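You operate a simulated robot arm through the tools that you are given. There is no shell and no other tool. Be economical: measure what you need, move in short steps, check, and stop when the job is done.

The job below is to be done with a simulated robot arm. You get a single attempt, and the scene is never put back.

## Task
Shut the pink drawer. Fetch the pink block and set it on the top of the slate bench. Put the black weight on the front of the long bench away on the top of table one. Open the cupboard door two. The order is free.

The check looks at the end state, three seconds after you hand in, the way a careful person would. Anything else that was tipped, shoved, dropped, spilled or broken makes it a failure.

## Robot
A 7-joint arm with a two-finger parallel gripper on a trunk, on a base that drives. Base frame: it is fixed to the floor where the robot stands at the start and does not move with it; the origin is under the middle of the robot, x ahead of it, y to its left, z up. Readings come in cm, degrees, newtons and seconds.
With the tool pointing down near the work surface it reaches from about 22 to 74 cm from the robot's upright axis, wherever it stands. Its first joint turns from -166.0 to 166.0 degrees. Places, roughly: black weight [200, -275, 75]; cupboard door two [-850, -790, 100]; pink block (9x8x3 cm) [100, 0, 90]; pink drawer [50, 10, 80]; top of table one [-560, -300, 80]; top of the slate bench [-20, -130, 90]. Payload 1.57 kg.
The tool frame sits at the grasp point between the pads (the TCP): z along the fingers, y along the line on which they close. The tips reach 3 cm beyond it. Largest opening 11 cm; finger width 2.4, thickness 1.2; the body of the gripper, 4.8 by 11.2 cm, starts 7.8 cm behind the TCP.
Orientation is told as [roll, pitch, yaw] about the base's x, y, z axes, in that order, counted from this pose: with the fingers straight down and closing along the base's y, the tool's x points along the base's -x, its y along +y and its z along -z.

## Interface
- The arm moves only by the tool servo_tool. Its argument "commands" is a list of rows, each a list of 7 numbers: the turn, a rotation vector about the base's x, y, z in rad, then the shift along the base's x, y, z in cm, then the opening, from 0 (shut) to 1 (fully open). In form: [[rx, ry, rz, tx, ty, tz, hand], ...]. A call has 1 to 10 rows; each row is the pose to reach, as a shift and turn from the pose commanded when the call began. Each row takes 0.2 s and may step no farther than 5 cm and 8.6 degrees from the row before; otherwise, or with a gripper value out of range, the whole call is refused. Where a pose cannot be reached the arm comes as near as it can. A force on the tool above 40 N (or 10 N above the force at the start of the call, whichever is more), or a blocked arm, ends the call early, and 0.2 s more pass. Each finger travels about 4.5 cm/s and halts on what it meets, pressing with about 40 N; the grip force reading is that of the motor and also rises with nothing between the fingers. The clock runs only during rows and for 0.2 s after the last one: add rows that repeat a pose to give the fingers time. The reply holds the time, the measured pose of the TCP, the force on the tool along the base axes, the opening and the grip force, in the units named above and with some noise, with the torque about the TCP (base axes, N m) and any sound that the robot's microphone picked up.
- Cameras (640 x 400 px; columns grow to the right, rows downward): "scene" is now at [-3.13, 10.36, 149.57]; the picture's right is [-0.88, -0.47, 0.00], its down [-0.42, 0.80, -0.43] and it looks along [0.20, -0.38, -0.90] (base axes); focal length 234 px, centre (320, 200). "wrist" rides on the gripper at [7, 1.6, -14.1] in the tool frame; the picture's right is [-0.23, 0.97, 0.00], its down [-0.86, -0.20, -0.48] and it looks along [-0.47, -0.11, 0.88] (tool axes); focal length 222 px, centre (320, 200). There is no depth. A picture from a camera that has moved, and an enlarged one, comes with that camera's place and axes in the base frame and with its lens. The place of the scene camera against the robot may be out by one fixed shift of up to 1.2 cm in any direction.
- get_image(camera): a new picture of that camera. No time passes.
- lift_body(by): slides the trunk up (or, below 0, down) by that many cm; the arm and the scene camera ride with it, the base frame stays. It gives what a move gives, with no picture.
- roll_base(legs): drives the robot by 1 to 6 legs, each [ahead, turn to the left] in cm and degrees, along the robot's own axes; the way and the turn of a leg run together, so that a leg with both is an arc; at most 150 cm and 180 degrees a leg. The arm and the cameras ride along, it lands a little off, and it stops where it bumps. It gives what a move gives.
- aim_head(pan, tilt): turns the head with the scene camera to pan (to the left, within 155 degrees either way) and tilt (down, from -29 to 69), counted from straight ahead of the robot. It gives what a move gives.
- enlarge(camera, box): a new picture of the part [left, top, right, bottom] of that camera's present view, enlarged. No time passes.
- close_job(): hands the job in; it is judged then, once.

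Work in short steps. Places have to be worked out from the pictures, the camera data and where the tool is seen: move nearer, look again, correct. Check each grasp and each placing, and mend what went wrong. You have 165 turns and 108 pictures in all, those below and enlarged ones among them. Open the gripper and draw the arm clear of the work before you hand the job in, unless the task says otherwise; then end with one line.

The tools are called by a JSON object that holds its "op" and its "data". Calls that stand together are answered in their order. servo_tool: Moves the arm, as the interface text tells. Its arguments: {"type":"object","properties":{"commands":{"type":"array"}},"required":["commands"]} The other tools are called the same way: lift_body (by) slides the trunk up or down; roll_base (legs) drives the base; aim_head (pan, tilt) turns the head that bears the scene camera; get_image (camera) takes a picture; enlarge (camera, box) takes an enlarged picture of a part of a camera's view; close_job () hands the job in.

At the start:

```text
time: 0.0
tcp_pos: [42.24, -3.59, 113.18]
tool_rot: [0.0, 0.0, 0.0]
ft_force: [0.1, 1.0, 1.3]
moment: [0.01, 0.01, 0.02]
gripper_width: 11.01
gripper_force: 0.0
trunk travel left (down, up): [-44.8, 14.2]
robot x, y, heading: [-0.14, 0.23, -0.2]
head pan, tilt: [-62.2, 64.3]
```

scene: 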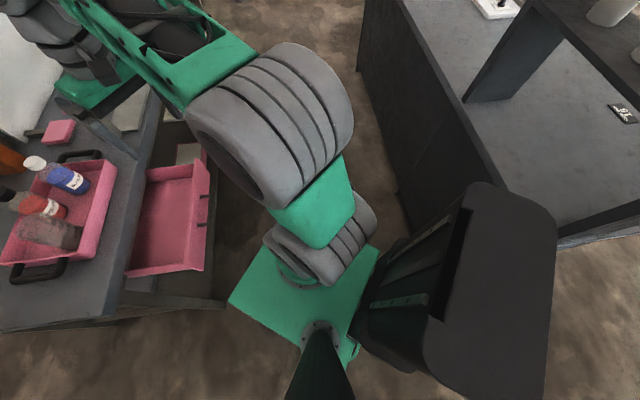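
wrist: 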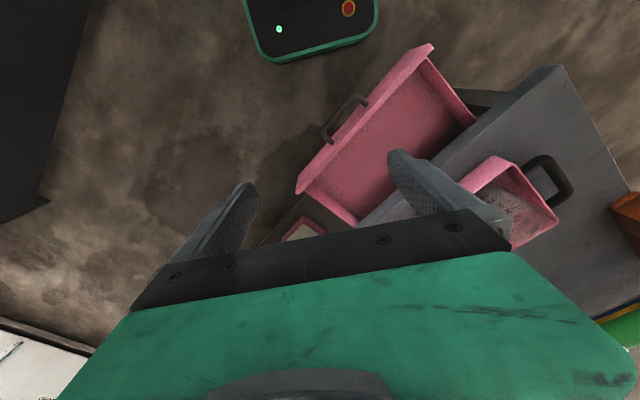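

The drawer is open close to the robot and the block seems to be on the bench behind it. I'll turn the head ahead for a better view.

{"op": "aim_head", "data": {"pan": 0, "tilt": 40}}

{"op": "get_image", "data": {"camera": "scene"}}

```text
time: 1.3
tcp_pos: [42.21, -3.56, 113.36]
tool_rot: [0.0, 0.0, 0.0]
ft_force: [-1.1, 0.7, -0.7]
moment: [0.03, 0.0, 0.02]
gripper_width: 11.0
gripper_force: 0.1
trunk travel left (down, up): [-44.8, 14.2]
robot x, y, heading: [-0.15, 0.09, 0.0]
head pan, tilt: [0.0, 40.0]
```

```text
105 pictures are left
camera scene: at [2.5, 15.8, 152.73], right [0.0, -1.0, 0.0], down [-0.64, 0.0, -0.77], along [0.77, 0.0, -0.64], focal length 234 px, centre (320, 200)
```

scene: 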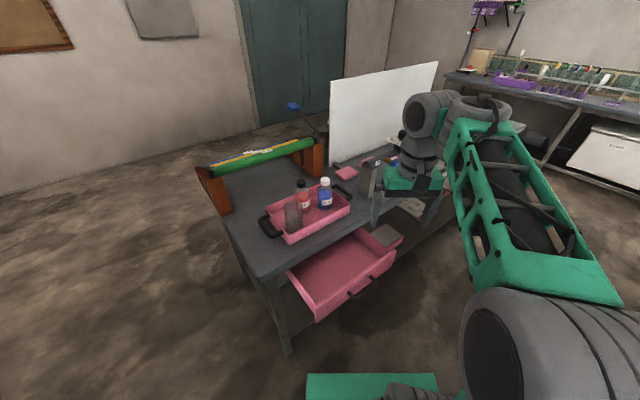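

The drawer faces roughly toward me at about 40° heading. I'll enlarge for details around the drawer and block.

{"op": "enlarge", "data": {"camera": "scene", "box": [200, 130, 460, 330]}}

```text
2.00 times, centred on (330, 230) of scene
camera zoom: at [2.5, 15.8, 152.73], right [0.0, -1.0, 0.0], down [-0.64, 0.0, -0.77], along [0.77, 0.0, -0.64], focal length 468 px, centre (300, 140)
```

zoom: 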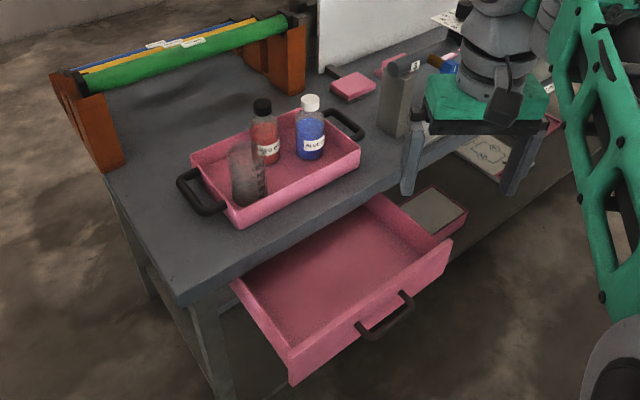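

Triangulating from both cameras: drawer face top z≈83, face centre ≈(46,2.7), push heading ≈35°, handle ≈(43.3,1.5,79.5). I'll close the gripper, yaw 35° and back off in front of the handle.

{"op": "servo_tool", "data": {"commands": [[0, 0, 0.12, -1, 0.5, 0, 0], [0, 0, 0.24, -2, 1, -4, 0], [0, 0, 0.36, -3, 1.5, -8, 0], [0, 0, 0.48, -3.5, 2, -12, 0], [0, 0, 0.6, -4, 2, -16, 0], [0, 0, 0.61, -4, 2, -19, 0], [0, 0, 0.61, -4, 2, -19, 0]]}}

{"op": "get_image", "data": {"camera": "wrist"}}

{"op": "get_image", "data": {"camera": "scene"}}

```text
time: 2.4
tcp_pos: [37.49, -3.67, 93.08]
tool_rot: [7.7, 10.2, 26.7]
ft_force: [-0.7, 0.1, 0.5]
moment: [-0.02, -0.02, -0.02]
gripper_width: 1.45
gripper_force: 0.2
out of reach, approached as far as the arm can: row 4
trunk travel left (down, up): [-44.8, 14.2]
robot x, y, heading: [0.07, -0.13, -0.1]
head pan, tilt: [0.0, 40.0]
stopped in row 5: the arm was blocked; the commanded pose is now the measured one
```

```text
103 pictures are left
camera wrist: at [33.75, -5.95, 108.23], right [-0.21, 0.97, 0.09], down [0.94, 0.18, 0.29], along [0.26, 0.15, -0.95], focal length 222 px, centre (320, 200)
```

wrist: 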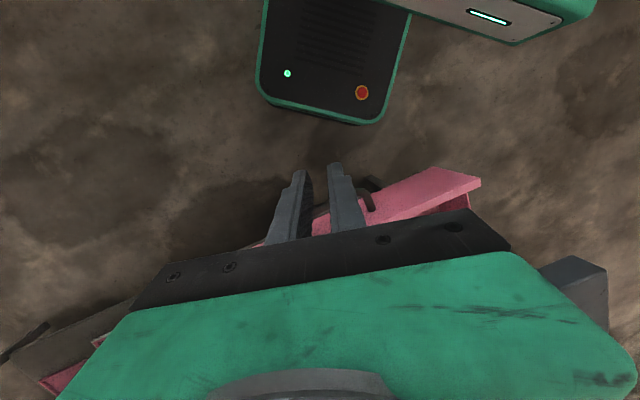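

```text
102 pictures are left
camera scene: at [2.48, 15.85, 151.9], right [0.0, -1.0, 0.0], down [-0.64, 0.0, -0.77], along [0.77, 0.0, -0.64], focal length 234 px, centre (320, 200)
```

scene: 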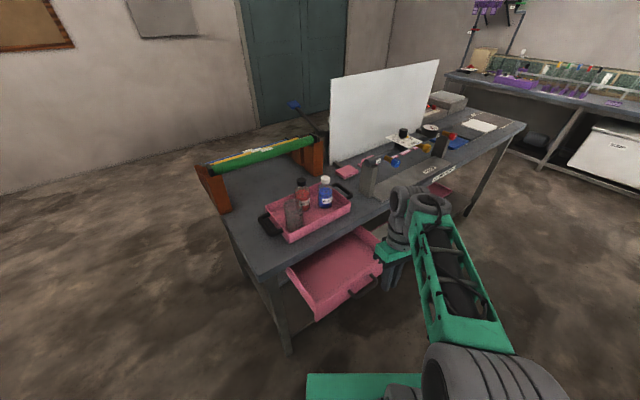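

The arm hit its limit folded too close in. I'll raise it and restore the tool orientation, then back the base and use the trunk for height.

{"op": "servo_tool", "data": {"commands": [[-0.02, -0.03, 0, 0.5, 0, 4, 0], [-0.05, -0.08, -0.0, 2, 0, 8, 0], [-0.05, -0.12, 0.0, 3, 0, 11, 0], [-0.05, -0.2, 0.0, 4, 0, 13, 0], [-0.05, -0.2, 0.0, 4, 0, 13, 0]]}}

{"op": "roll_base", "data": {"legs": [[-15, 0]]}}

```text
time: 3.6
tcp_pos: [41.55, -3.96, 106.9]
tool_rot: [0.2, 0.9, 25.7]
ft_force: [-0.4, 0.3, 0.3]
moment: [0.01, 0.01, -0.01]
gripper_width: 0.0
gripper_force: 21.3
trunk travel left (down, up): [-44.8, 14.2]
robot x, y, heading: [0.04, 0.04, -0.1]
head pan, tilt: [0.0, 40.0]
```

```text
time: 5.0
tcp_pos: [26.29, -4.0, 106.86]
tool_rot: [0.2, 1.0, 25.7]
ft_force: [-0.2, -0.6, 0.5]
moment: [0.01, 0.0, -0.04]
gripper_width: 0.02
gripper_force: 21.9
trunk travel left (down, up): [-44.8, 14.2]
robot x, y, heading: [-15.06, 0.23, -0.0]
head pan, tilt: [0.0, 40.0]
```

Now lower with the trunk by 28 cm, clear in front of the drawer, then check.

{"op": "lift_body", "data": {"by": -28}}

{"op": "servo_tool", "data": {"commands": [[0, 0, 0.08, 2, 0.5, 0, 0], [0, 0, 0.165, 6, 1, 0, 0], [0, -0.015, 0.165, 9, 1, 0, 0], [0, -0.015, 0.165, 12, 1.5, 0, 0], [0, -0.015, 0.165, 12, 1.5, 0, 0]]}}

{"op": "get_image", "data": {"camera": "wrist"}}

{"op": "get_image", "data": {"camera": "scene"}}

```text
time: 7.8
tcp_pos: [26.16, -3.87, 78.81]
tool_rot: [0.3, 1.0, 25.6]
ft_force: [-0.1, -0.9, 0.7]
moment: [-0.01, 0.05, 0.0]
gripper_width: 0.0
gripper_force: 20.9
trunk travel left (down, up): [-16.8, 42.2]
robot x, y, heading: [-15.56, 0.26, -0.1]
head pan, tilt: [0.0, 40.0]
```

```text
time: 9.0
tcp_pos: [38.28, -2.22, 78.87]
tool_rot: [-0.1, 0.3, 35.2]
ft_force: [1.3, -0.5, 0.7]
moment: [0.01, 0.02, -0.01]
gripper_width: 0.01
gripper_force: 20.9
trunk travel left (down, up): [-16.8, 42.2]
robot x, y, heading: [-15.47, 0.28, -0.1]
head pan, tilt: [0.0, 40.0]
```

```text
101 pictures are left
camera wrist: at [31.67, -4.91, 92.93], right [-0.38, 0.93, -0.01], down [0.81, 0.33, 0.48], along [0.44, 0.17, -0.88], focal length 222 px, centre (320, 200)
```

wrist: 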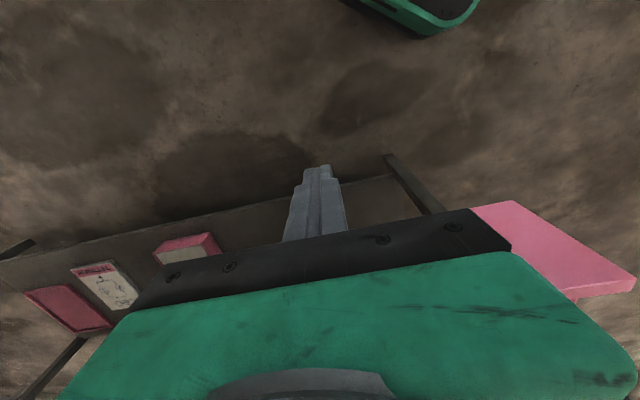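

```text
100 pictures are left
camera scene: at [-12.73, 15.8, 124.73], right [0.0, -1.0, 0.0], down [-0.64, 0.0, -0.77], along [0.77, 0.0, -0.64], focal length 234 px, centre (320, 200)
```

scene: 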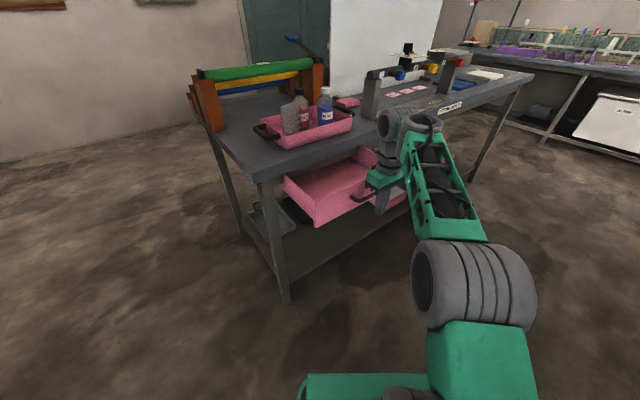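

{"op": "enlarge", "data": {"camera": "scene", "box": [270, 130, 430, 230]}}

```text
4.00 times, centred on (350, 180) of scene
camera zoom: at [-12.73, 15.8, 124.73], right [0.0, -1.0, 0.0], down [-0.64, 0.0, -0.77], along [0.77, 0.0, -0.64], focal length 936 px, centre (200, 280)
```

zoom: 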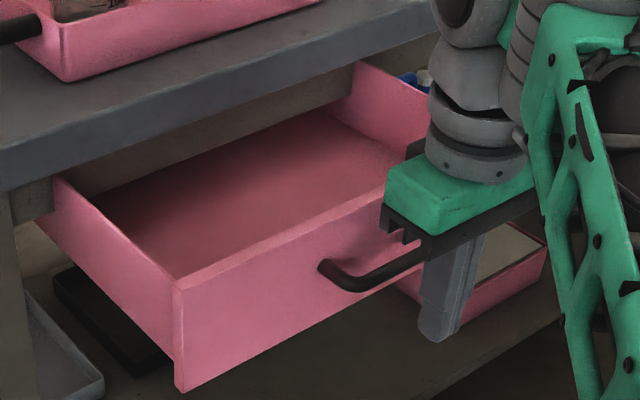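

The fingers stand centred in front of the handle (handle z≈81, between tips at 76 and gripper body at 87). I push along (0.817,0.577) in small steps.

{"op": "servo_tool", "data": {"commands": [[0, 0, 0, 1.6, 1.15, 0, 0], [0, 0, 0, 3.2, 2.3, 0, 0], [0, 0, 0, 4.5, 3.2, 0, 0], [0, 0, 0, 5.7, 4.0, 0, 0], [0, 0, 0, 6.9, 4.9, 0, 0], [0, 0, 0, 8.1, 5.75, 0, 0], [0, 0, 0, 9.3, 6.6, 0, 0], [0, 0, 0, 10.5, 7.4, 0, 0]]}}

{"op": "get_image", "data": {"camera": "scene"}}

```text
time: 10.8
tcp_pos: [48.73, 4.93, 78.91]
tool_rot: [-0.2, 0.2, 35.1]
ft_force: [0.4, -0.2, 0.2]
moment: [0.0, -0.03, -0.02]
gripper_width: 0.02
gripper_force: 21.8
trunk travel left (down, up): [-16.8, 42.2]
robot x, y, heading: [-15.06, 0.33, -0.1]
head pan, tilt: [0.0, 40.0]
```

```text
98 pictures are left
camera scene: at [-12.73, 15.8, 124.73], right [0.0, -1.0, 0.0], down [-0.64, 0.0, -0.77], along [0.77, 0.0, -0.64], focal length 234 px, centre (320, 200)
```

scene: 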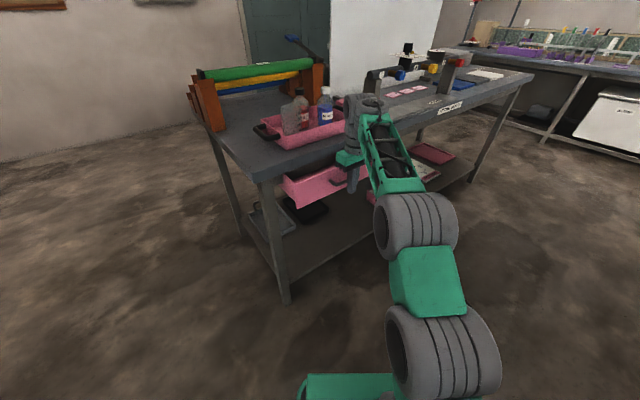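

The drawer follows with little force. Continue another ~7 cm in 1 cm steps until contact force rises.

{"op": "servo_tool", "data": {"commands": [[0, 0, 0, 0.8, 0.57, 0, 0], [0, 0, 0, 1.6, 1.15, 0, 0], [0, 0, 0, 2.4, 1.7, 0, 0], [0, 0, 0, 3.2, 2.3, 0, 0], [0, 0, 0, 4.0, 2.85, 0, 0], [0, 0, 0, 4.6, 3.25, 0, 0]]}}

{"op": "enlarge", "data": {"camera": "scene", "box": [270, 100, 430, 200]}}

```text
time: 12.2
tcp_pos: [53.35, 8.15, 78.91]
tool_rot: [-0.1, 0.3, 35.2]
ft_force: [-0.6, -0.4, 0.2]
moment: [0.04, -0.03, 0.01]
gripper_width: 0.01
gripper_force: 21.6
trunk travel left (down, up): [-16.8, 42.2]
robot x, y, heading: [-15.17, 0.32, -0.3]
head pan, tilt: [0.0, 40.0]
```

```text
4.00 times, centred on (350, 150) of scene
camera zoom: at [-12.73, 15.8, 124.73], right [0.0, -1.0, 0.0], down [-0.64, 0.0, -0.77], along [0.77, 0.0, -0.64], focal length 936 px, centre (200, 400)
```

zoom: 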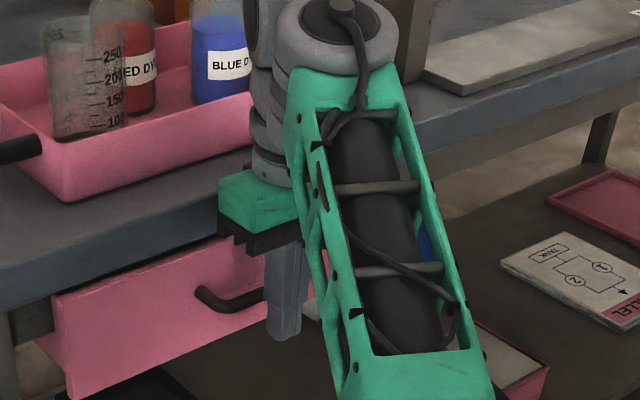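

Still low force; the face appears near the edge. Continue pushing in 0.7 cm steps.

{"op": "servo_tool", "data": {"commands": [[0, 0, 0, 0.55, 0.4, 0, 0], [0, 0, 0, 1.1, 0.8, 0, 0], [0, 0, 0, 1.65, 1.2, 0, 0], [0, 0, 0, 2.2, 1.6, 0, 0], [0, 0, 0, 2.2, 1.6, 0, 0]]}}

{"op": "enlarge", "data": {"camera": "scene", "box": [240, 100, 400, 200]}}

```text
time: 13.4
tcp_pos: [53.56, 9.15, 78.36]
tool_rot: [-0.3, 0.3, 35.1]
ft_force: [-6.6, -5.1, 1.1]
moment: [0.06, -0.02, 0.12]
gripper_width: 0.0
gripper_force: 21.5
out of reach, approached as far as the arm can: row 1, 2, 3, 4, 5
trunk travel left (down, up): [-16.8, 42.2]
robot x, y, heading: [-15.77, 0.02, -0.3]
head pan, tilt: [0.0, 40.0]
```

```text
4.00 times, centred on (320, 150) of scene
camera zoom: at [-12.78, 15.76, 124.73], right [0.0, -1.0, 0.0], down [-0.64, 0.0, -0.77], along [0.77, 0.0, -0.64], focal length 936 px, centre (320, 400)
```

zoom: 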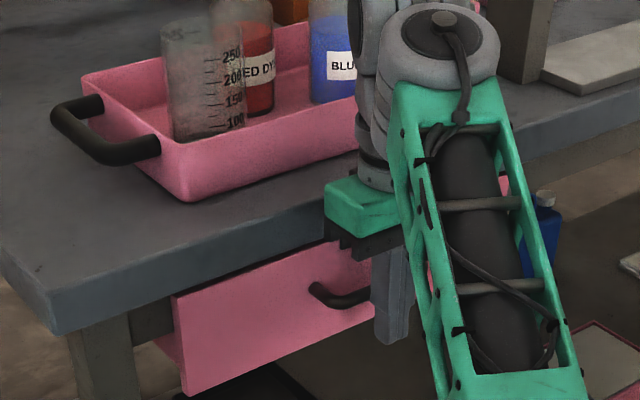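

Arm at reach limit and the drawer still sticks out a bit. I back off, drive base forward 10 cm while keeping clear, then push more.

{"op": "servo_tool", "data": {"commands": [[0, 0, 0, -3, -2.1, 0, 0], [0, 0, 0, -6.5, -4.6, 0, 0], [0, 0, 0, -10, -7, 0, 0], [0, 0, 0, -12, -7.5, 0, 0]]}}

{"op": "roll_base", "data": {"legs": [[8, 0]]}}

```text
time: 14.4
tcp_pos: [41.38, 1.61, 78.36]
tool_rot: [-0.2, 0.2, 35.2]
ft_force: [-0.5, 0.6, -1.0]
moment: [0.02, -0.02, 0.01]
gripper_width: 0.0
gripper_force: 21.7
trunk travel left (down, up): [-16.8, 42.2]
robot x, y, heading: [-15.46, -0.3, -0.1]
head pan, tilt: [0.0, 40.0]
```

```text
time: 15.5
tcp_pos: [49.56, 1.39, 78.46]
tool_rot: [-0.2, 0.3, 35.1]
ft_force: [0.2, 0.4, -0.3]
moment: [0.0, -0.03, -0.02]
gripper_width: 0.0
gripper_force: 21.1
trunk travel left (down, up): [-16.8, 42.2]
robot x, y, heading: [-7.28, 0.31, -0.2]
head pan, tilt: [0.0, 40.0]
```

Now shift back to the handle centre and push again to perpendicular ≈52 in small steps.

{"op": "servo_tool", "data": {"commands": [[0, 0, 0, -1.7, 2.5, 0, 0], [0, 0, 0, 0.8, 4.3, 0, 0], [0, 0, 0, 2.8, 5.7, 0, 0], [0, 0, 0, 4.0, 6.6, 0, 0], [0, 0, 0, 4.5, 7.0, 0, 0], [0, 0, 0, 5.0, 7.35, 0, 0], [0, 0, 0, 5.5, 7.7, 0, 0], [0, 0, 0, 6.0, 8.05, 0, 0], [0, 0, 0, 6.5, 8.4, 0, 0]]}}

{"op": "enlarge", "data": {"camera": "scene", "box": [240, 100, 400, 200]}}

```text
time: 17.0
tcp_pos: [54.07, 8.4, 78.39]
tool_rot: [0.1, 1.1, 35.0]
ft_force: [-17.7, -5.8, 6.1]
moment: [0.18, -0.24, 0.31]
gripper_width: 0.04
gripper_force: 21.1
trunk travel left (down, up): [-16.8, 42.2]
robot x, y, heading: [-7.09, 0.16, -0.2]
head pan, tilt: [0.0, 40.0]
stopped in row 7: the force on the tool passed its limit at 48 N (the readings are from after the stop); the commanded pose is now the measured one
```

```text
4.00 times, centred on (320, 150) of scene
camera zoom: at [-4.83, 15.73, 124.75], right [0.0, -1.0, 0.0], down [-0.64, 0.0, -0.77], along [0.77, 0.0, -0.64], focal length 936 px, centre (320, 400)
```

zoom: 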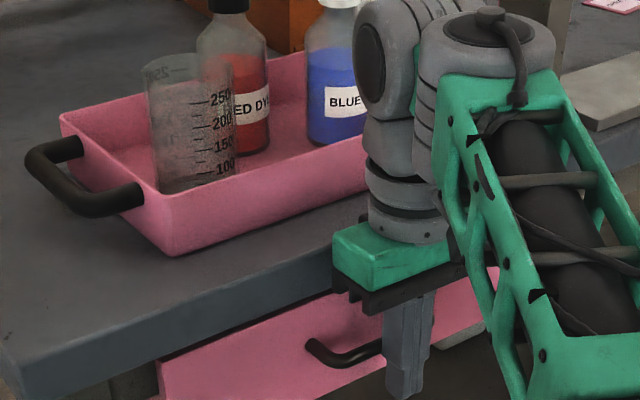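

Force 48 N at the same depth as before: either the drawer is shut or the gripper body touches the bench edge. I back off and inspect.

{"op": "servo_tool", "data": {"commands": [[0, 0, 0, -3, -2.1, 0, 0], [0, 0, 0, -6.5, -4.6, 0, 0], [0, 0, 0, -9, -8.6, 0, 0], [0, 0, 0, -9, -13, 0, 0]]}}

{"op": "enlarge", "data": {"camera": "scene", "box": [220, 80, 460, 230]}}

{"op": "get_image", "data": {"camera": "wrist"}}

```text
time: 18.0
tcp_pos: [45.27, -4.45, 78.17]
tool_rot: [0.0, 1.1, 35.0]
ft_force: [0.5, -0.2, -0.1]
moment: [-0.04, 0.03, 0.03]
gripper_width: 0.02
gripper_force: 21.2
trunk travel left (down, up): [-16.8, 42.2]
robot x, y, heading: [-6.94, -0.11, -0.2]
head pan, tilt: [0.0, 40.0]
```

```text
2.67 times, centred on (340, 155) of scene
camera zoom: at [-4.64, 15.81, 124.72], right [0.0, -1.0, 0.0], down [-0.64, 0.0, -0.77], along [0.77, 0.0, -0.64], focal length 624 px, centre (267, 320)
```

zoom: 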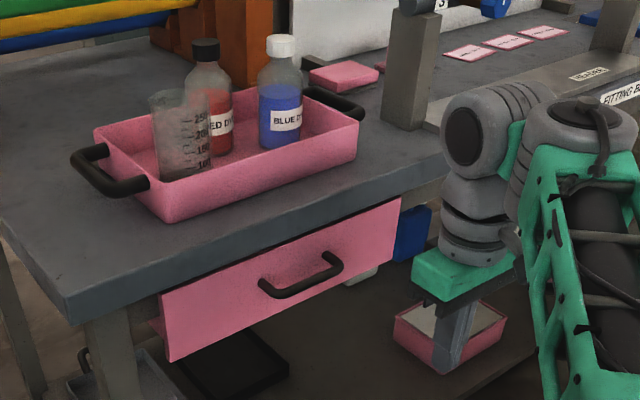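

```text
93 pictures are left
camera wrist: at [38.89, -7.04, 92.33], right [-0.37, 0.93, 0.0], down [0.82, 0.33, 0.46], along [0.43, 0.17, -0.89], focal length 222 px, centre (320, 200)
```

wrist: 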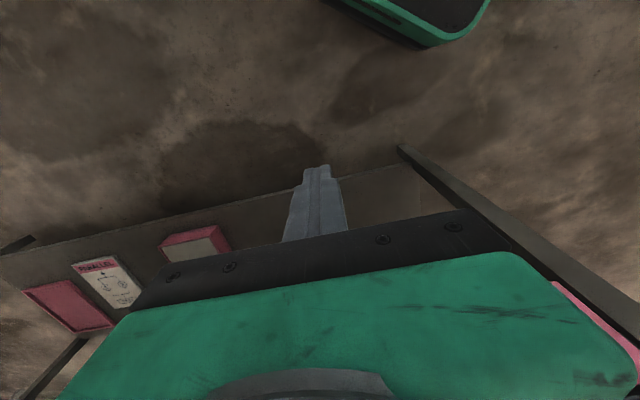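

The drawer's side wall is still visible behind its face, so it isn't fully shut; likely the gripper body hit the bench edge. I'll tilt the fingers forward ~34° so the body stays back, and push the handle centre again.

{"op": "servo_tool", "data": {"commands": [[0.07, -0.1, 0, -0.5, 1, 1, 0], [0.14, -0.2, 0, -1, 2, 2, 0], [0.21, -0.3, 0, -1.5, 3.5, 3, 0], [0.28, -0.4, 0, -1.8, 5, 3.2, 0], [0.346, -0.49, 0, -1.8, 7, 3.3, 0], [0.346, -0.49, 0, -1.8, 7, 3.3, 0]]}}

{"op": "enlarge", "data": {"camera": "scene", "box": [220, 80, 460, 230]}}

```text
time: 19.4
tcp_pos: [43.6, 2.51, 81.53]
tool_rot: [0.2, -33.3, 34.9]
ft_force: [0.1, 1.3, 0.1]
moment: [-0.02, 0.01, 0.0]
gripper_width: 0.0
gripper_force: 21.8
trunk travel left (down, up): [-16.8, 42.2]
robot x, y, heading: [-7.39, -0.04, -0.0]
head pan, tilt: [0.0, 40.0]
```

```text
2.67 times, centred on (340, 155) of scene
camera zoom: at [-4.63, 15.78, 124.73], right [0.0, -1.0, 0.0], down [-0.64, 0.0, -0.77], along [0.77, 0.0, -0.64], focal length 624 px, centre (267, 320)
```

zoom: 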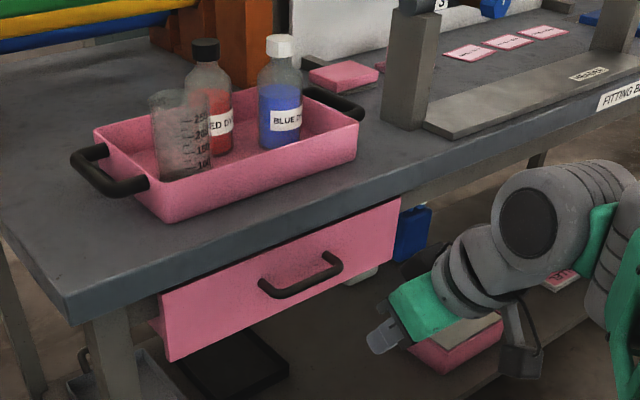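

Orientation good. Approach the handle and push past the earlier depth in small steps.

{"op": "servo_tool", "data": {"commands": [[0, 0, 0, 2.5, 2.5, 0, 0], [0, 0, 0, 5, 5, 0, 0], [0, 0, 0, 6.4, 6.5, 0, 0], [0, 0, 0, 7.2, 7.1, 0, 0], [0, 0, 0, 8.0, 7.65, 0, 0], [0, 0, 0, 8.8, 8.2, 0, 0], [0, 0, 0, 9.6, 8.8, 0, 0], [0, 0, 0, 10.4, 9.35, 0, 0]]}}

{"op": "enlarge", "data": {"camera": "scene", "box": [220, 80, 460, 230]}}

```text
time: 20.7
tcp_pos: [51.4, 9.94, 81.52]
tool_rot: [0.2, -32.7, 35.0]
ft_force: [-22.8, -7.3, 9.9]
moment: [0.05, 0.19, 0.21]
gripper_width: 0.01
gripper_force: 21.3
trunk travel left (down, up): [-16.8, 42.2]
robot x, y, heading: [-7.42, 0.32, -0.5]
head pan, tilt: [0.0, 40.0]
stopped in row 6: the force on the tool passed its limit at 54 N (the readings are from after the stop); the commanded pose is now the measured one
```

```text
2.67 times, centred on (340, 155) of scene
camera zoom: at [-4.92, 15.69, 124.77], right [-0.01, -1.0, 0.0], down [-0.64, 0.0, -0.77], along [0.77, 0.0, -0.64], focal length 624 px, centre (267, 320)
```

zoom: 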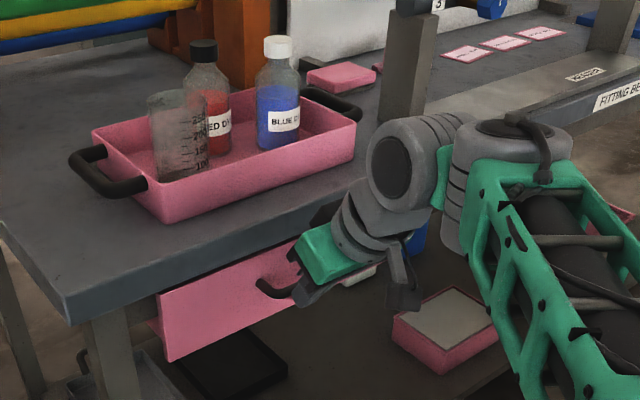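

A firm 54 N stop with the tilted tool as well. I'll zoom on the drawer's left edge to judge the remaining gap.

{"op": "enlarge", "data": {"camera": "scene", "box": [240, 160, 340, 230]}}

```text
5.71 times, centred on (290, 195) of scene
camera zoom: at [-4.92, 15.69, 124.77], right [-0.01, -1.0, 0.0], down [-0.64, 0.0, -0.77], along [0.77, 0.0, -0.64], focal length 1337 px, centre (491, 229)
```

zoom: 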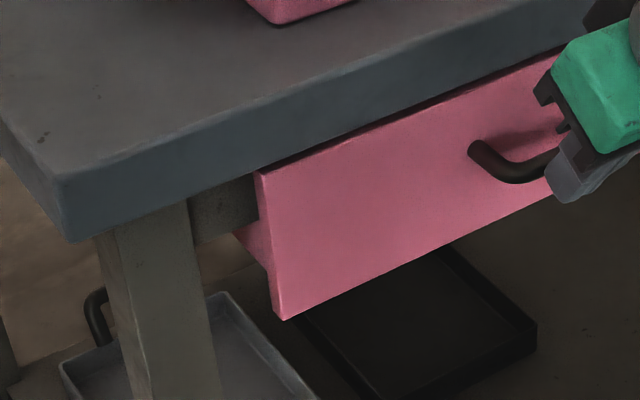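

The face sits against the apron with a hard stop, so I take the drawer as shut. I back off, restore the tool to vertical, and raise the trunk.

{"op": "servo_tool", "data": {"commands": [[0, 0, 0, -3, -2.1, 0, 0], [0, 0, 0, -6.5, -4.6, 0, 0], [-0.07, 0.1, 0, -9, -6.3, 0, 0], [-0.14, 0.2, 0, -9, -6.3, 1, 0], [-0.21, 0.3, 0, -9, -6.3, 2, 0], [-0.28, 0.4, 0, -9, -6.3, 3, 0], [-0.335, 0.47, 0, -9, -6.3, 4, 0], [-0.335, 0.47, 0, -9, -6.3, 4, 0.5]]}}

{"op": "lift_body", "data": {"by": 36}}

{"op": "aim_head", "data": {"pan": 25, "tilt": 50}}

{"op": "get_image", "data": {"camera": "scene"}}

```text
time: 22.5
tcp_pos: [42.55, 3.71, 85.34]
tool_rot: [0.1, 0.6, 34.9]
ft_force: [-0.9, -0.5, -0.6]
moment: [0.01, -0.02, 0.01]
gripper_width: 3.17
gripper_force: 0.1
trunk travel left (down, up): [-16.8, 42.2]
robot x, y, heading: [-7.36, -0.0, -0.4]
head pan, tilt: [0.0, 40.0]
```

```text
time: 26.0
tcp_pos: [42.39, 3.76, 121.28]
tool_rot: [0.0, 0.5, 34.9]
ft_force: [-0.3, -1.1, -0.4]
moment: [-0.02, 0.0, -0.01]
gripper_width: 5.49
gripper_force: 0.1
trunk travel left (down, up): [-52.8, 6.2]
robot x, y, heading: [-7.36, -0.04, -0.3]
head pan, tilt: [0.0, 40.0]
```

```text
time: 26.9
tcp_pos: [42.46, 3.67, 121.2]
tool_rot: [-0.1, 0.5, 35.0]
ft_force: [-0.1, -0.1, 0.0]
moment: [0.0, -0.01, 0.04]
gripper_width: 5.51
gripper_force: 0.0
trunk travel left (down, up): [-52.8, 6.2]
robot x, y, heading: [-7.32, -0.28, -0.3]
head pan, tilt: [25.0, 50.0]
```

```text
89 pictures are left
camera scene: at [-6.15, 19.04, 159.31], right [0.42, -0.91, 0.0], down [-0.7, -0.32, -0.64], along [0.58, 0.27, -0.77], focal length 234 px, centre (320, 200)
```

scene: 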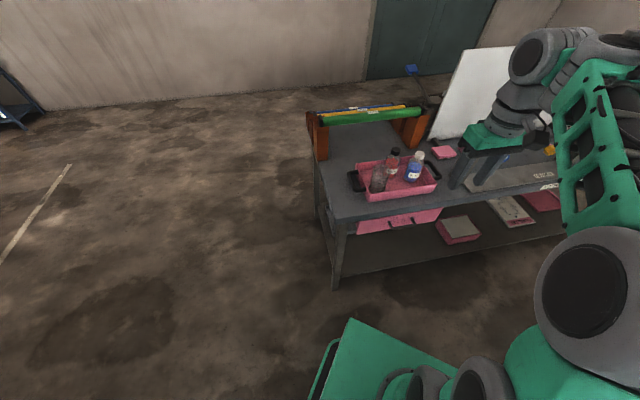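

Now drive: turn right 35°, go 60 cm, turn left 70° to face the bench squarely near the block.

{"op": "roll_base", "data": {"legs": [[0, -35], [61, 0], [0, 70]]}}

{"op": "aim_head", "data": {"pan": 0, "tilt": 45}}

{"op": "get_image", "data": {"camera": "scene"}}

{"op": "get_image", "data": {"camera": "wrist"}}

```text
time: 35.0
tcp_pos: [80.79, -3.04, 121.26]
tool_rot: [0.0, 0.6, 70.2]
ft_force: [0.0, -0.1, 0.3]
moment: [-0.02, -0.01, 0.03]
gripper_width: 5.48
gripper_force: 0.1
trunk travel left (down, up): [-52.8, 6.2]
robot x, y, heading: [42.02, -34.86, 35.3]
head pan, tilt: [25.0, 50.0]
```

```text
time: 35.9
tcp_pos: [80.87, -2.97, 121.18]
tool_rot: [0.0, 0.5, 70.2]
ft_force: [-0.4, -0.1, 0.2]
moment: [-0.04, -0.03, -0.02]
gripper_width: 5.47
gripper_force: 0.0
trunk travel left (down, up): [-52.8, 6.2]
robot x, y, heading: [42.65, -34.95, 34.9]
head pan, tilt: [0.0, 45.0]
```

```text
88 pictures are left
camera scene: at [35.27, -20.62, 160.0], right [0.57, -0.82, 0.0], down [-0.58, -0.41, -0.71], along [0.58, 0.41, -0.71], focal length 234 px, centre (320, 200)
```

scene: 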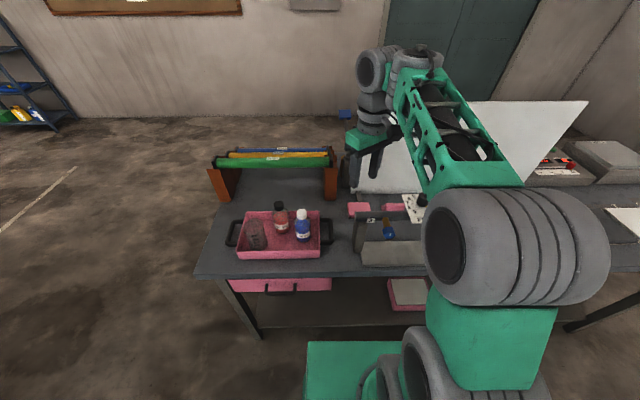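

```text
87 pictures are left
camera wrist: at [76.98, -8.97, 135.41], right [-0.84, 0.54, 0.0], down [0.48, 0.74, 0.47], along [0.26, 0.39, -0.88], focal length 222 px, centre (320, 200)
```

wrist: 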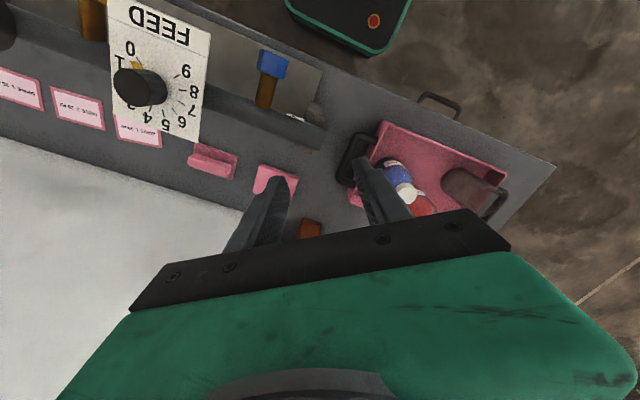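

The drawer looks flush from here. I'll zoom in on the block and surroundings.

{"op": "enlarge", "data": {"camera": "scene", "box": [290, 160, 450, 260]}}

{"op": "enlarge", "data": {"camera": "wrist", "box": [160, 90, 400, 240]}}

```text
4.00 times, centred on (370, 210) of scene
camera zoom: at [35.27, -20.62, 160.0], right [0.57, -0.82, 0.0], down [-0.58, -0.41, -0.71], along [0.58, 0.41, -0.71], focal length 936 px, centre (120, 160)
```

zoom: 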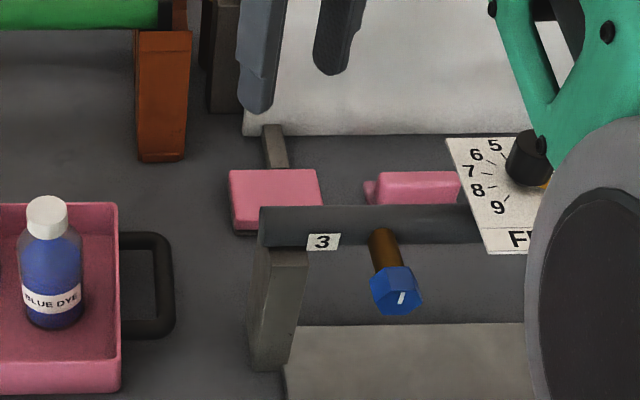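

```text
2.67 times, centred on (280, 165) of wrist
camera zoom: at [76.98, -8.97, 135.41], right [-0.84, 0.54, 0.0], down [0.48, 0.74, 0.47], along [0.26, 0.39, -0.88], focal length 592 px, centre (427, 293)
```

zoom: 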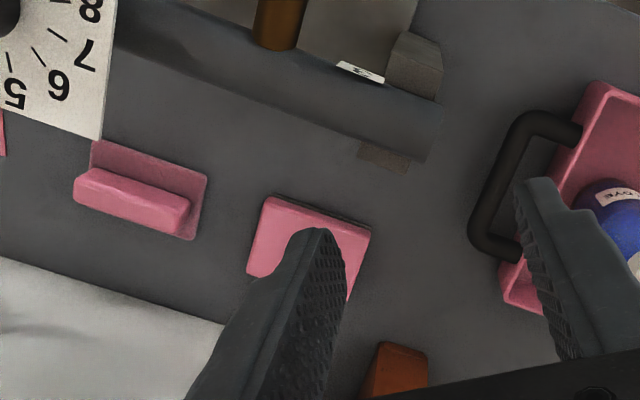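

The block is aligned with the bench, top centre ≈(95.5,1.7), z≈92.5. I rotate the tool so fingers close along the bench length and move above it, opening fully.

{"op": "servo_tool", "data": {"commands": [[0, 0, -0.13, 3, 1, 0, 1], [0, 0, -0.26, 6, 2, 0, 1], [0, 0, -0.39, 9, 3, 0, 1], [0, 0, -0.52, 12, 4, -2, 1], [0, -0.01, -0.617, 14.6, 4.7, -5, 1], [0, -0.01, -0.617, 14.6, 4.7, -9, 1], [0, -0.01, -0.617, 14.6, 4.7, -9, 1]]}}

{"op": "get_image", "data": {"camera": "wrist"}}

{"op": "enlarge", "data": {"camera": "scene", "box": [290, 130, 450, 230]}}

```text
time: 37.5
tcp_pos: [95.31, 1.73, 112.05]
tool_rot: [-0.5, 0.1, 34.9]
ft_force: [-0.3, 0.0, 0.5]
moment: [0.0, 0.04, -0.01]
gripper_width: 11.01
gripper_force: 0.0
trunk travel left (down, up): [-52.8, 6.2]
robot x, y, heading: [42.43, -34.67, 34.8]
head pan, tilt: [0.0, 45.0]
```

```text
84 pictures are left
camera wrist: at [88.73, -0.76, 126.12], right [-0.37, 0.93, -0.01], down [0.81, 0.33, 0.48], along [0.45, 0.17, -0.88], focal length 222 px, centre (320, 200)
```

wrist: 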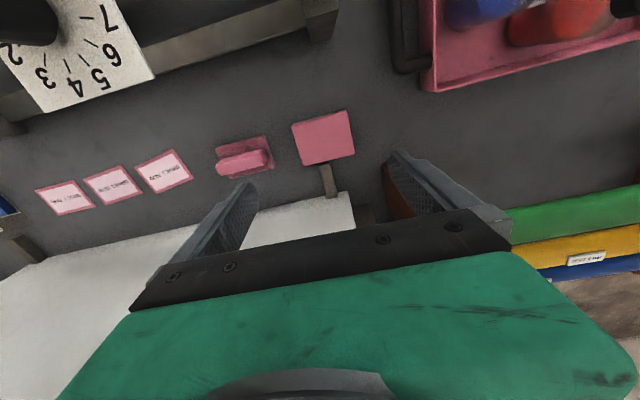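

```text
4.00 times, centred on (370, 180) of scene
camera zoom: at [35.3, -20.63, 160.0], right [0.57, -0.82, 0.0], down [-0.58, -0.4, -0.71], along [0.58, 0.4, -0.71], focal length 936 px, centre (120, 280)
```

zoom: 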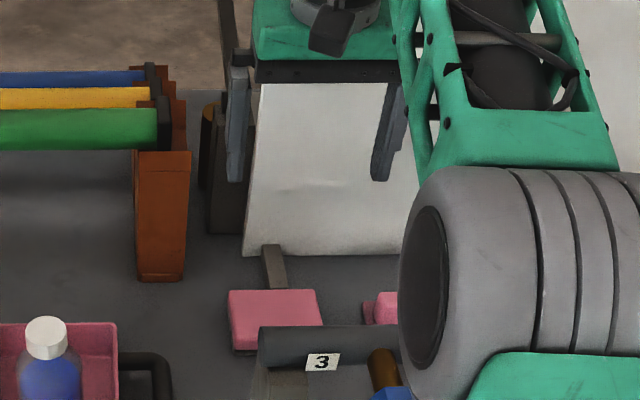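

Block centre ≈(96.1,2.5). I shift by (0.8,0.8) and descend to TCP z≈97 for a check.

{"op": "servo_tool", "data": {"commands": [[0, 0, 0, 0.4, 0.4, -4, 1], [0, 0, 0, 0.8, 0.8, -8, 1], [0, 0, 0, 0.8, 0.8, -12, 1], [0, 0, 0, 0.8, 0.8, -15, 1], [0, 0, 0, 0.8, 0.8, -15, 1]]}}

{"op": "get_image", "data": {"camera": "wrist"}}

{"op": "enlarge", "data": {"camera": "scene", "box": [290, 130, 450, 230]}}

```text
time: 38.7
tcp_pos: [96.27, 2.53, 97.18]
tool_rot: [-0.4, 0.2, 34.9]
ft_force: [0.5, -0.7, 0.2]
moment: [0.02, 0.04, -0.05]
gripper_width: 11.01
gripper_force: 0.1
trunk travel left (down, up): [-52.8, 6.2]
robot x, y, heading: [42.16, -34.84, 35.1]
head pan, tilt: [0.0, 45.0]
```

```text
82 pictures are left
camera wrist: at [89.61, -0.04, 111.27], right [-0.37, 0.93, -0.01], down [0.82, 0.33, 0.48], along [0.45, 0.17, -0.88], focal length 222 px, centre (320, 200)
```

wrist: 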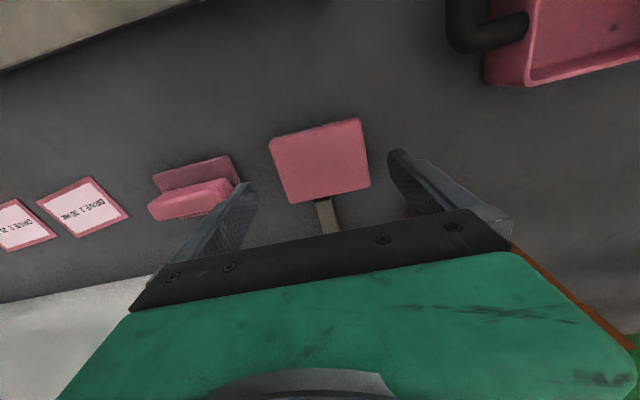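

```text
4.00 times, centred on (370, 180) of scene
camera zoom: at [35.3, -20.61, 160.0], right [0.57, -0.82, 0.0], down [-0.58, -0.4, -0.71], along [0.58, 0.4, -0.71], focal length 936 px, centre (120, 280)
```

zoom: 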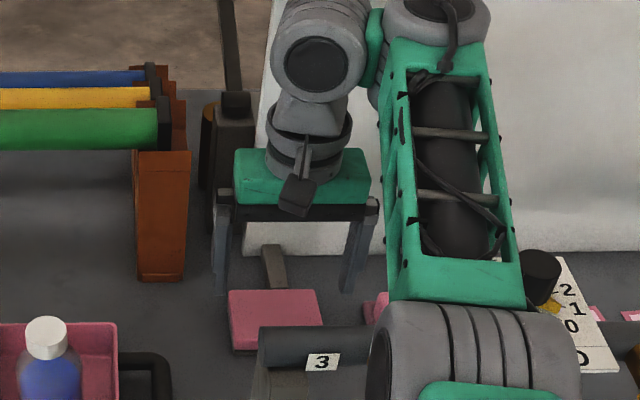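

The block sits centred between the fingers. Descend gently to TCP z≈93 and look.

{"op": "servo_tool", "data": {"commands": [[0, 0, 0, 0.1, 0.2, -1.5, 1], [0, 0, 0, 0.1, 0.2, -3, 1], [0, 0, 0, 0.1, 0.2, -4.2, 1], [0, 0, 0, 0.1, 0.2, -4.2, 1]]}}

{"op": "get_image", "data": {"camera": "wrist"}}

{"op": "enlarge", "data": {"camera": "scene", "box": [310, 160, 430, 235]}}

```text
time: 39.7
tcp_pos: [97.17, 3.37, 93.46]
tool_rot: [-0.3, 0.5, 34.9]
ft_force: [-0.3, -0.2, 0.4]
moment: [0.0, 0.01, 0.02]
gripper_width: 11.01
gripper_force: 0.1
out of reach, approached as far as the arm can: row 2, 3, 4
trunk travel left (down, up): [-52.8, 6.2]
robot x, y, heading: [42.1, -34.99, 35.0]
head pan, tilt: [0.0, 45.0]
```

```text
80 pictures are left
camera wrist: at [90.58, 0.92, 107.61], right [-0.37, 0.93, -0.01], down [0.82, 0.33, 0.47], along [0.44, 0.17, -0.88], focal length 222 px, centre (320, 200)
```

wrist: 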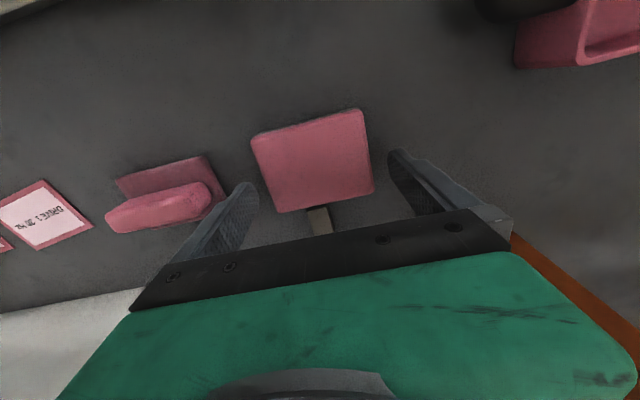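

```text
5.33 times, centred on (370, 198) of scene
camera zoom: at [35.29, -20.61, 160.0], right [0.57, -0.82, 0.0], down [-0.58, -0.4, -0.71], along [0.58, 0.4, -0.71], focal length 1248 px, centre (53, 213)
```

zoom: 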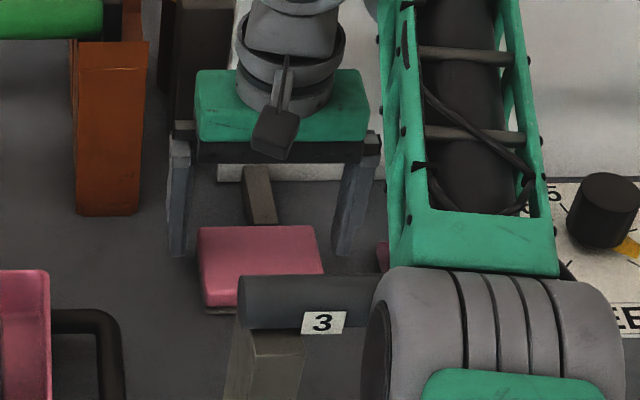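

Arm is at its reach limit with the trunk high. I raise the tool, lower the trunk 8 cm, then finish the descent over the block at (96.1,2.6).

{"op": "servo_tool", "data": {"commands": [[0, 0, 0, 0, 0, 4, 1], [0, 0, 0, -0.2, -0.1, 9, 1], [0, 0, 0, -0.2, -0.1, 9, 1]]}}

{"op": "lift_body", "data": {"by": -7}}

```text
time: 40.5
tcp_pos: [97.07, 3.24, 102.36]
tool_rot: [-0.4, 0.2, 34.8]
ft_force: [0.6, 0.1, 0.5]
moment: [0.0, -0.03, 0.0]
gripper_width: 11.02
gripper_force: 0.1
trunk travel left (down, up): [-52.8, 6.2]
robot x, y, heading: [42.72, -34.56, 34.9]
head pan, tilt: [0.0, 45.0]
```

```text
time: 41.6
tcp_pos: [96.94, 3.15, 95.33]
tool_rot: [-0.5, 0.2, 34.7]
ft_force: [0.4, -0.2, 0.4]
moment: [-0.01, -0.04, -0.02]
gripper_width: 11.0
gripper_force: 0.2
trunk travel left (down, up): [-45.8, 13.2]
robot x, y, heading: [42.37, -34.62, 34.9]
head pan, tilt: [0.0, 45.0]
```

Now correct xy to (96.1,2.6) and descend to z≈92.5 in small steps.

{"op": "servo_tool", "data": {"commands": [[0, 0, 0, -0.8, -0.5, -0.5, 1], [0, 0, 0, -0.8, -0.5, -1.4, 1], [0, 0, 0, -0.8, -0.5, -2.2, 1], [0, 0, 0, -0.8, -0.5, -2.8, 1], [0, 0, 0, -0.8, -0.5, -2.8, 1]]}}

{"op": "enlarge", "data": {"camera": "scene", "box": [300, 160, 420, 235]}}

{"op": "get_image", "data": {"camera": "wrist"}}

```text
time: 42.8
tcp_pos: [96.17, 2.49, 92.54]
tool_rot: [-0.4, 0.3, 34.8]
ft_force: [-1.1, -0.1, -0.5]
moment: [-0.01, 0.0, 0.04]
gripper_width: 10.99
gripper_force: 0.1
trunk travel left (down, up): [-45.8, 13.2]
robot x, y, heading: [42.13, -34.94, 35.0]
head pan, tilt: [0.0, 45.0]
```

```text
5.33 times, centred on (360, 198) of scene
camera zoom: at [35.29, -20.62, 153.0], right [0.57, -0.82, 0.0], down [-0.58, -0.4, -0.71], along [0.58, 0.4, -0.71], focal length 1248 px, centre (107, 213)
```

zoom: 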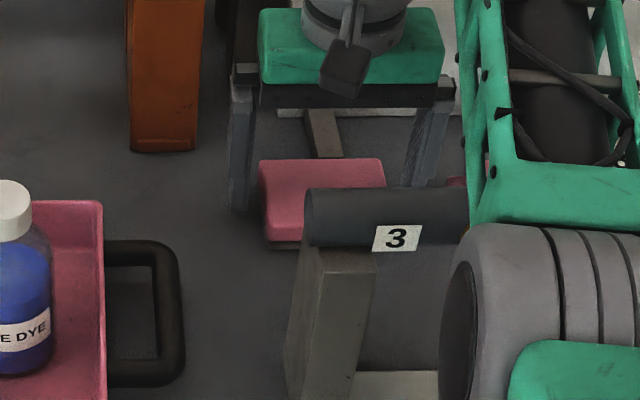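

```text
77 pictures are left
camera wrist: at [89.49, 0.16, 106.6], right [-0.37, 0.93, -0.01], down [0.81, 0.33, 0.48], along [0.45, 0.17, -0.88], focal length 222 px, centre (320, 200)
```

wrist: 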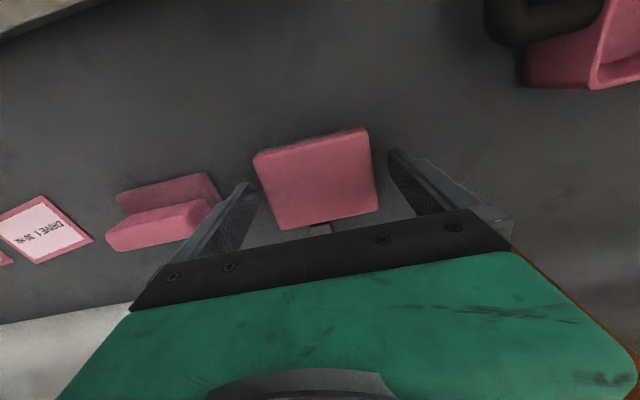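

Fingertips look close to the surface either side of the block. I'll lower another 1 cm with contact sensing, then close.

{"op": "servo_tool", "data": {"commands": [[0, 0, 0, 0, 0, -0.4, 1], [0, 0, 0, 0, 0, -0.8, 1], [0, 0, 0, 0, 0, -1.2, 1], [0, 0, 0, 0, 0, -1.2, 1]]}}

{"op": "enlarge", "data": {"camera": "scene", "box": [300, 160, 420, 235]}}

```text
time: 43.8
tcp_pos: [96.2, 2.71, 91.24]
tool_rot: [-0.5, 0.2, 34.7]
ft_force: [-0.5, -0.6, 0.1]
moment: [0.01, 0.02, -0.01]
gripper_width: 11.02
gripper_force: 0.1
trunk travel left (down, up): [-45.8, 13.2]
robot x, y, heading: [42.84, -34.67, 34.8]
head pan, tilt: [0.0, 45.0]
```

```text
5.33 times, centred on (360, 198) of scene
camera zoom: at [35.29, -20.62, 153.0], right [0.57, -0.82, 0.0], down [-0.58, -0.4, -0.71], along [0.58, 0.4, -0.71], focal length 1248 px, centre (107, 213)
```

zoom: 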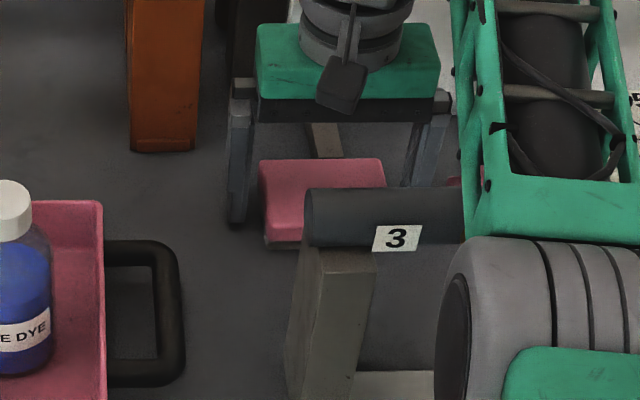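

No contact yet with tips at z≈88.2, alongside the block. Close the gripper now.

{"op": "servo_tool", "data": {"commands": [[0, 0, 0, 0, 0, 0, 0.7], [0, 0, 0, 0, 0, 0, 0.6], [0, 0, 0, 0, 0, 0, 0.5], [0, 0, 0, 0, 0, 0, 0.5], [0, 0, 0, 0, 0, 0, 0.4], [0, 0, 0, 0, 0, 0, 0.4]]}}

{"op": "get_image", "data": {"camera": "wrist"}}

{"op": "enlarge", "data": {"camera": "scene", "box": [300, 160, 420, 235]}}

```text
time: 45.2
tcp_pos: [96.22, 2.72, 91.22]
tool_rot: [-0.5, 0.2, 34.8]
ft_force: [0.3, 0.7, 0.9]
moment: [0.04, 0.03, 0.01]
gripper_width: 8.95
gripper_force: 39.8
trunk travel left (down, up): [-45.8, 13.2]
robot x, y, heading: [41.82, -34.9, 34.8]
head pan, tilt: [0.0, 45.0]
```

```text
75 pictures are left
camera wrist: at [89.45, 0.17, 105.42], right [-0.37, 0.93, -0.01], down [0.81, 0.33, 0.48], along [0.45, 0.17, -0.88], focal length 222 px, centre (320, 200)
```

wrist: 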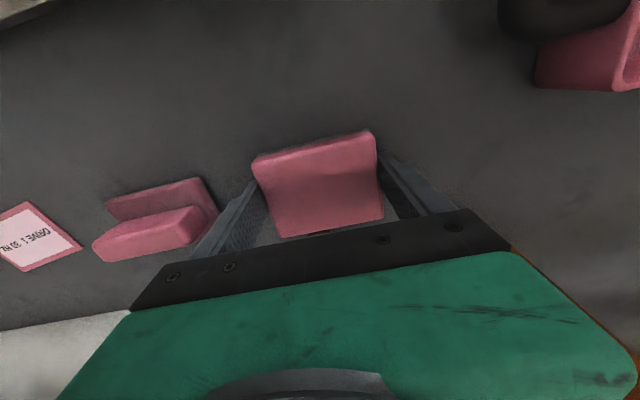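

```text
5.33 times, centred on (360, 198) of scene
camera zoom: at [35.28, -20.63, 153.0], right [0.57, -0.82, 0.0], down [-0.58, -0.4, -0.71], along [0.58, 0.4, -0.71], focal length 1248 px, centre (107, 213)
```

zoom: 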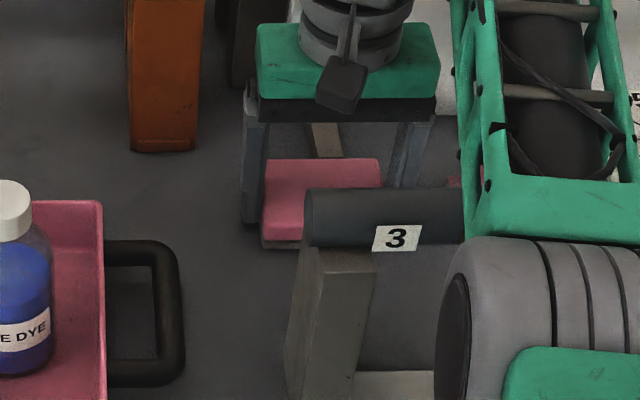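

Gripped at 8.95 cm width, 40 N. Lift straight up.

{"op": "servo_tool", "data": {"commands": [[0, 0, 0, 0, 0, 1.5, 0.4], [0, 0, 0, 0, 0, 3.5, 0.4], [0, 0, 0, 0, 0, 6, 0.4], [0, 0, 0, 0, 0, 9, 0.4], [0, 0, 0, 0, 0, 12, 0.4], [0, 0, 0, 0, 0, 12, 0.4]]}}

{"op": "get_image", "data": {"camera": "wrist"}}

{"op": "enlarge", "data": {"camera": "scene", "box": [280, 120, 440, 220]}}

```text
time: 46.6
tcp_pos: [96.27, 2.62, 103.4]
tool_rot: [-0.5, 0.1, 34.8]
ft_force: [0.1, 0.0, -0.9]
moment: [0.01, -0.02, -0.01]
gripper_width: 8.93
gripper_force: 39.3
trunk travel left (down, up): [-45.8, 13.2]
robot x, y, heading: [42.46, -34.92, 35.0]
head pan, tilt: [0.0, 45.0]
```

```text
73 pictures are left
camera wrist: at [89.53, 0.12, 117.5], right [-0.37, 0.93, -0.01], down [0.81, 0.33, 0.48], along [0.45, 0.17, -0.88], focal length 222 px, centre (320, 200)
```

wrist: 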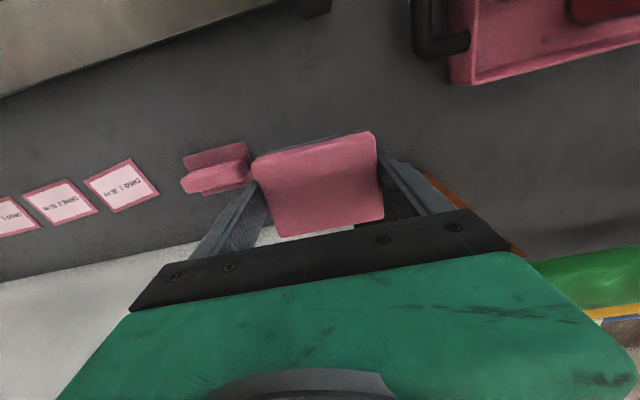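

```text
4.00 times, centred on (360, 170) of scene
camera zoom: at [35.27, -20.62, 153.0], right [0.57, -0.82, 0.0], down [-0.58, -0.4, -0.71], along [0.58, 0.4, -0.71], focal length 936 px, centre (160, 320)
```

zoom: 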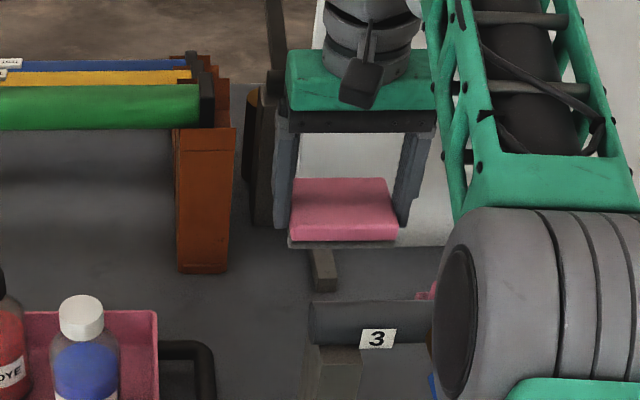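

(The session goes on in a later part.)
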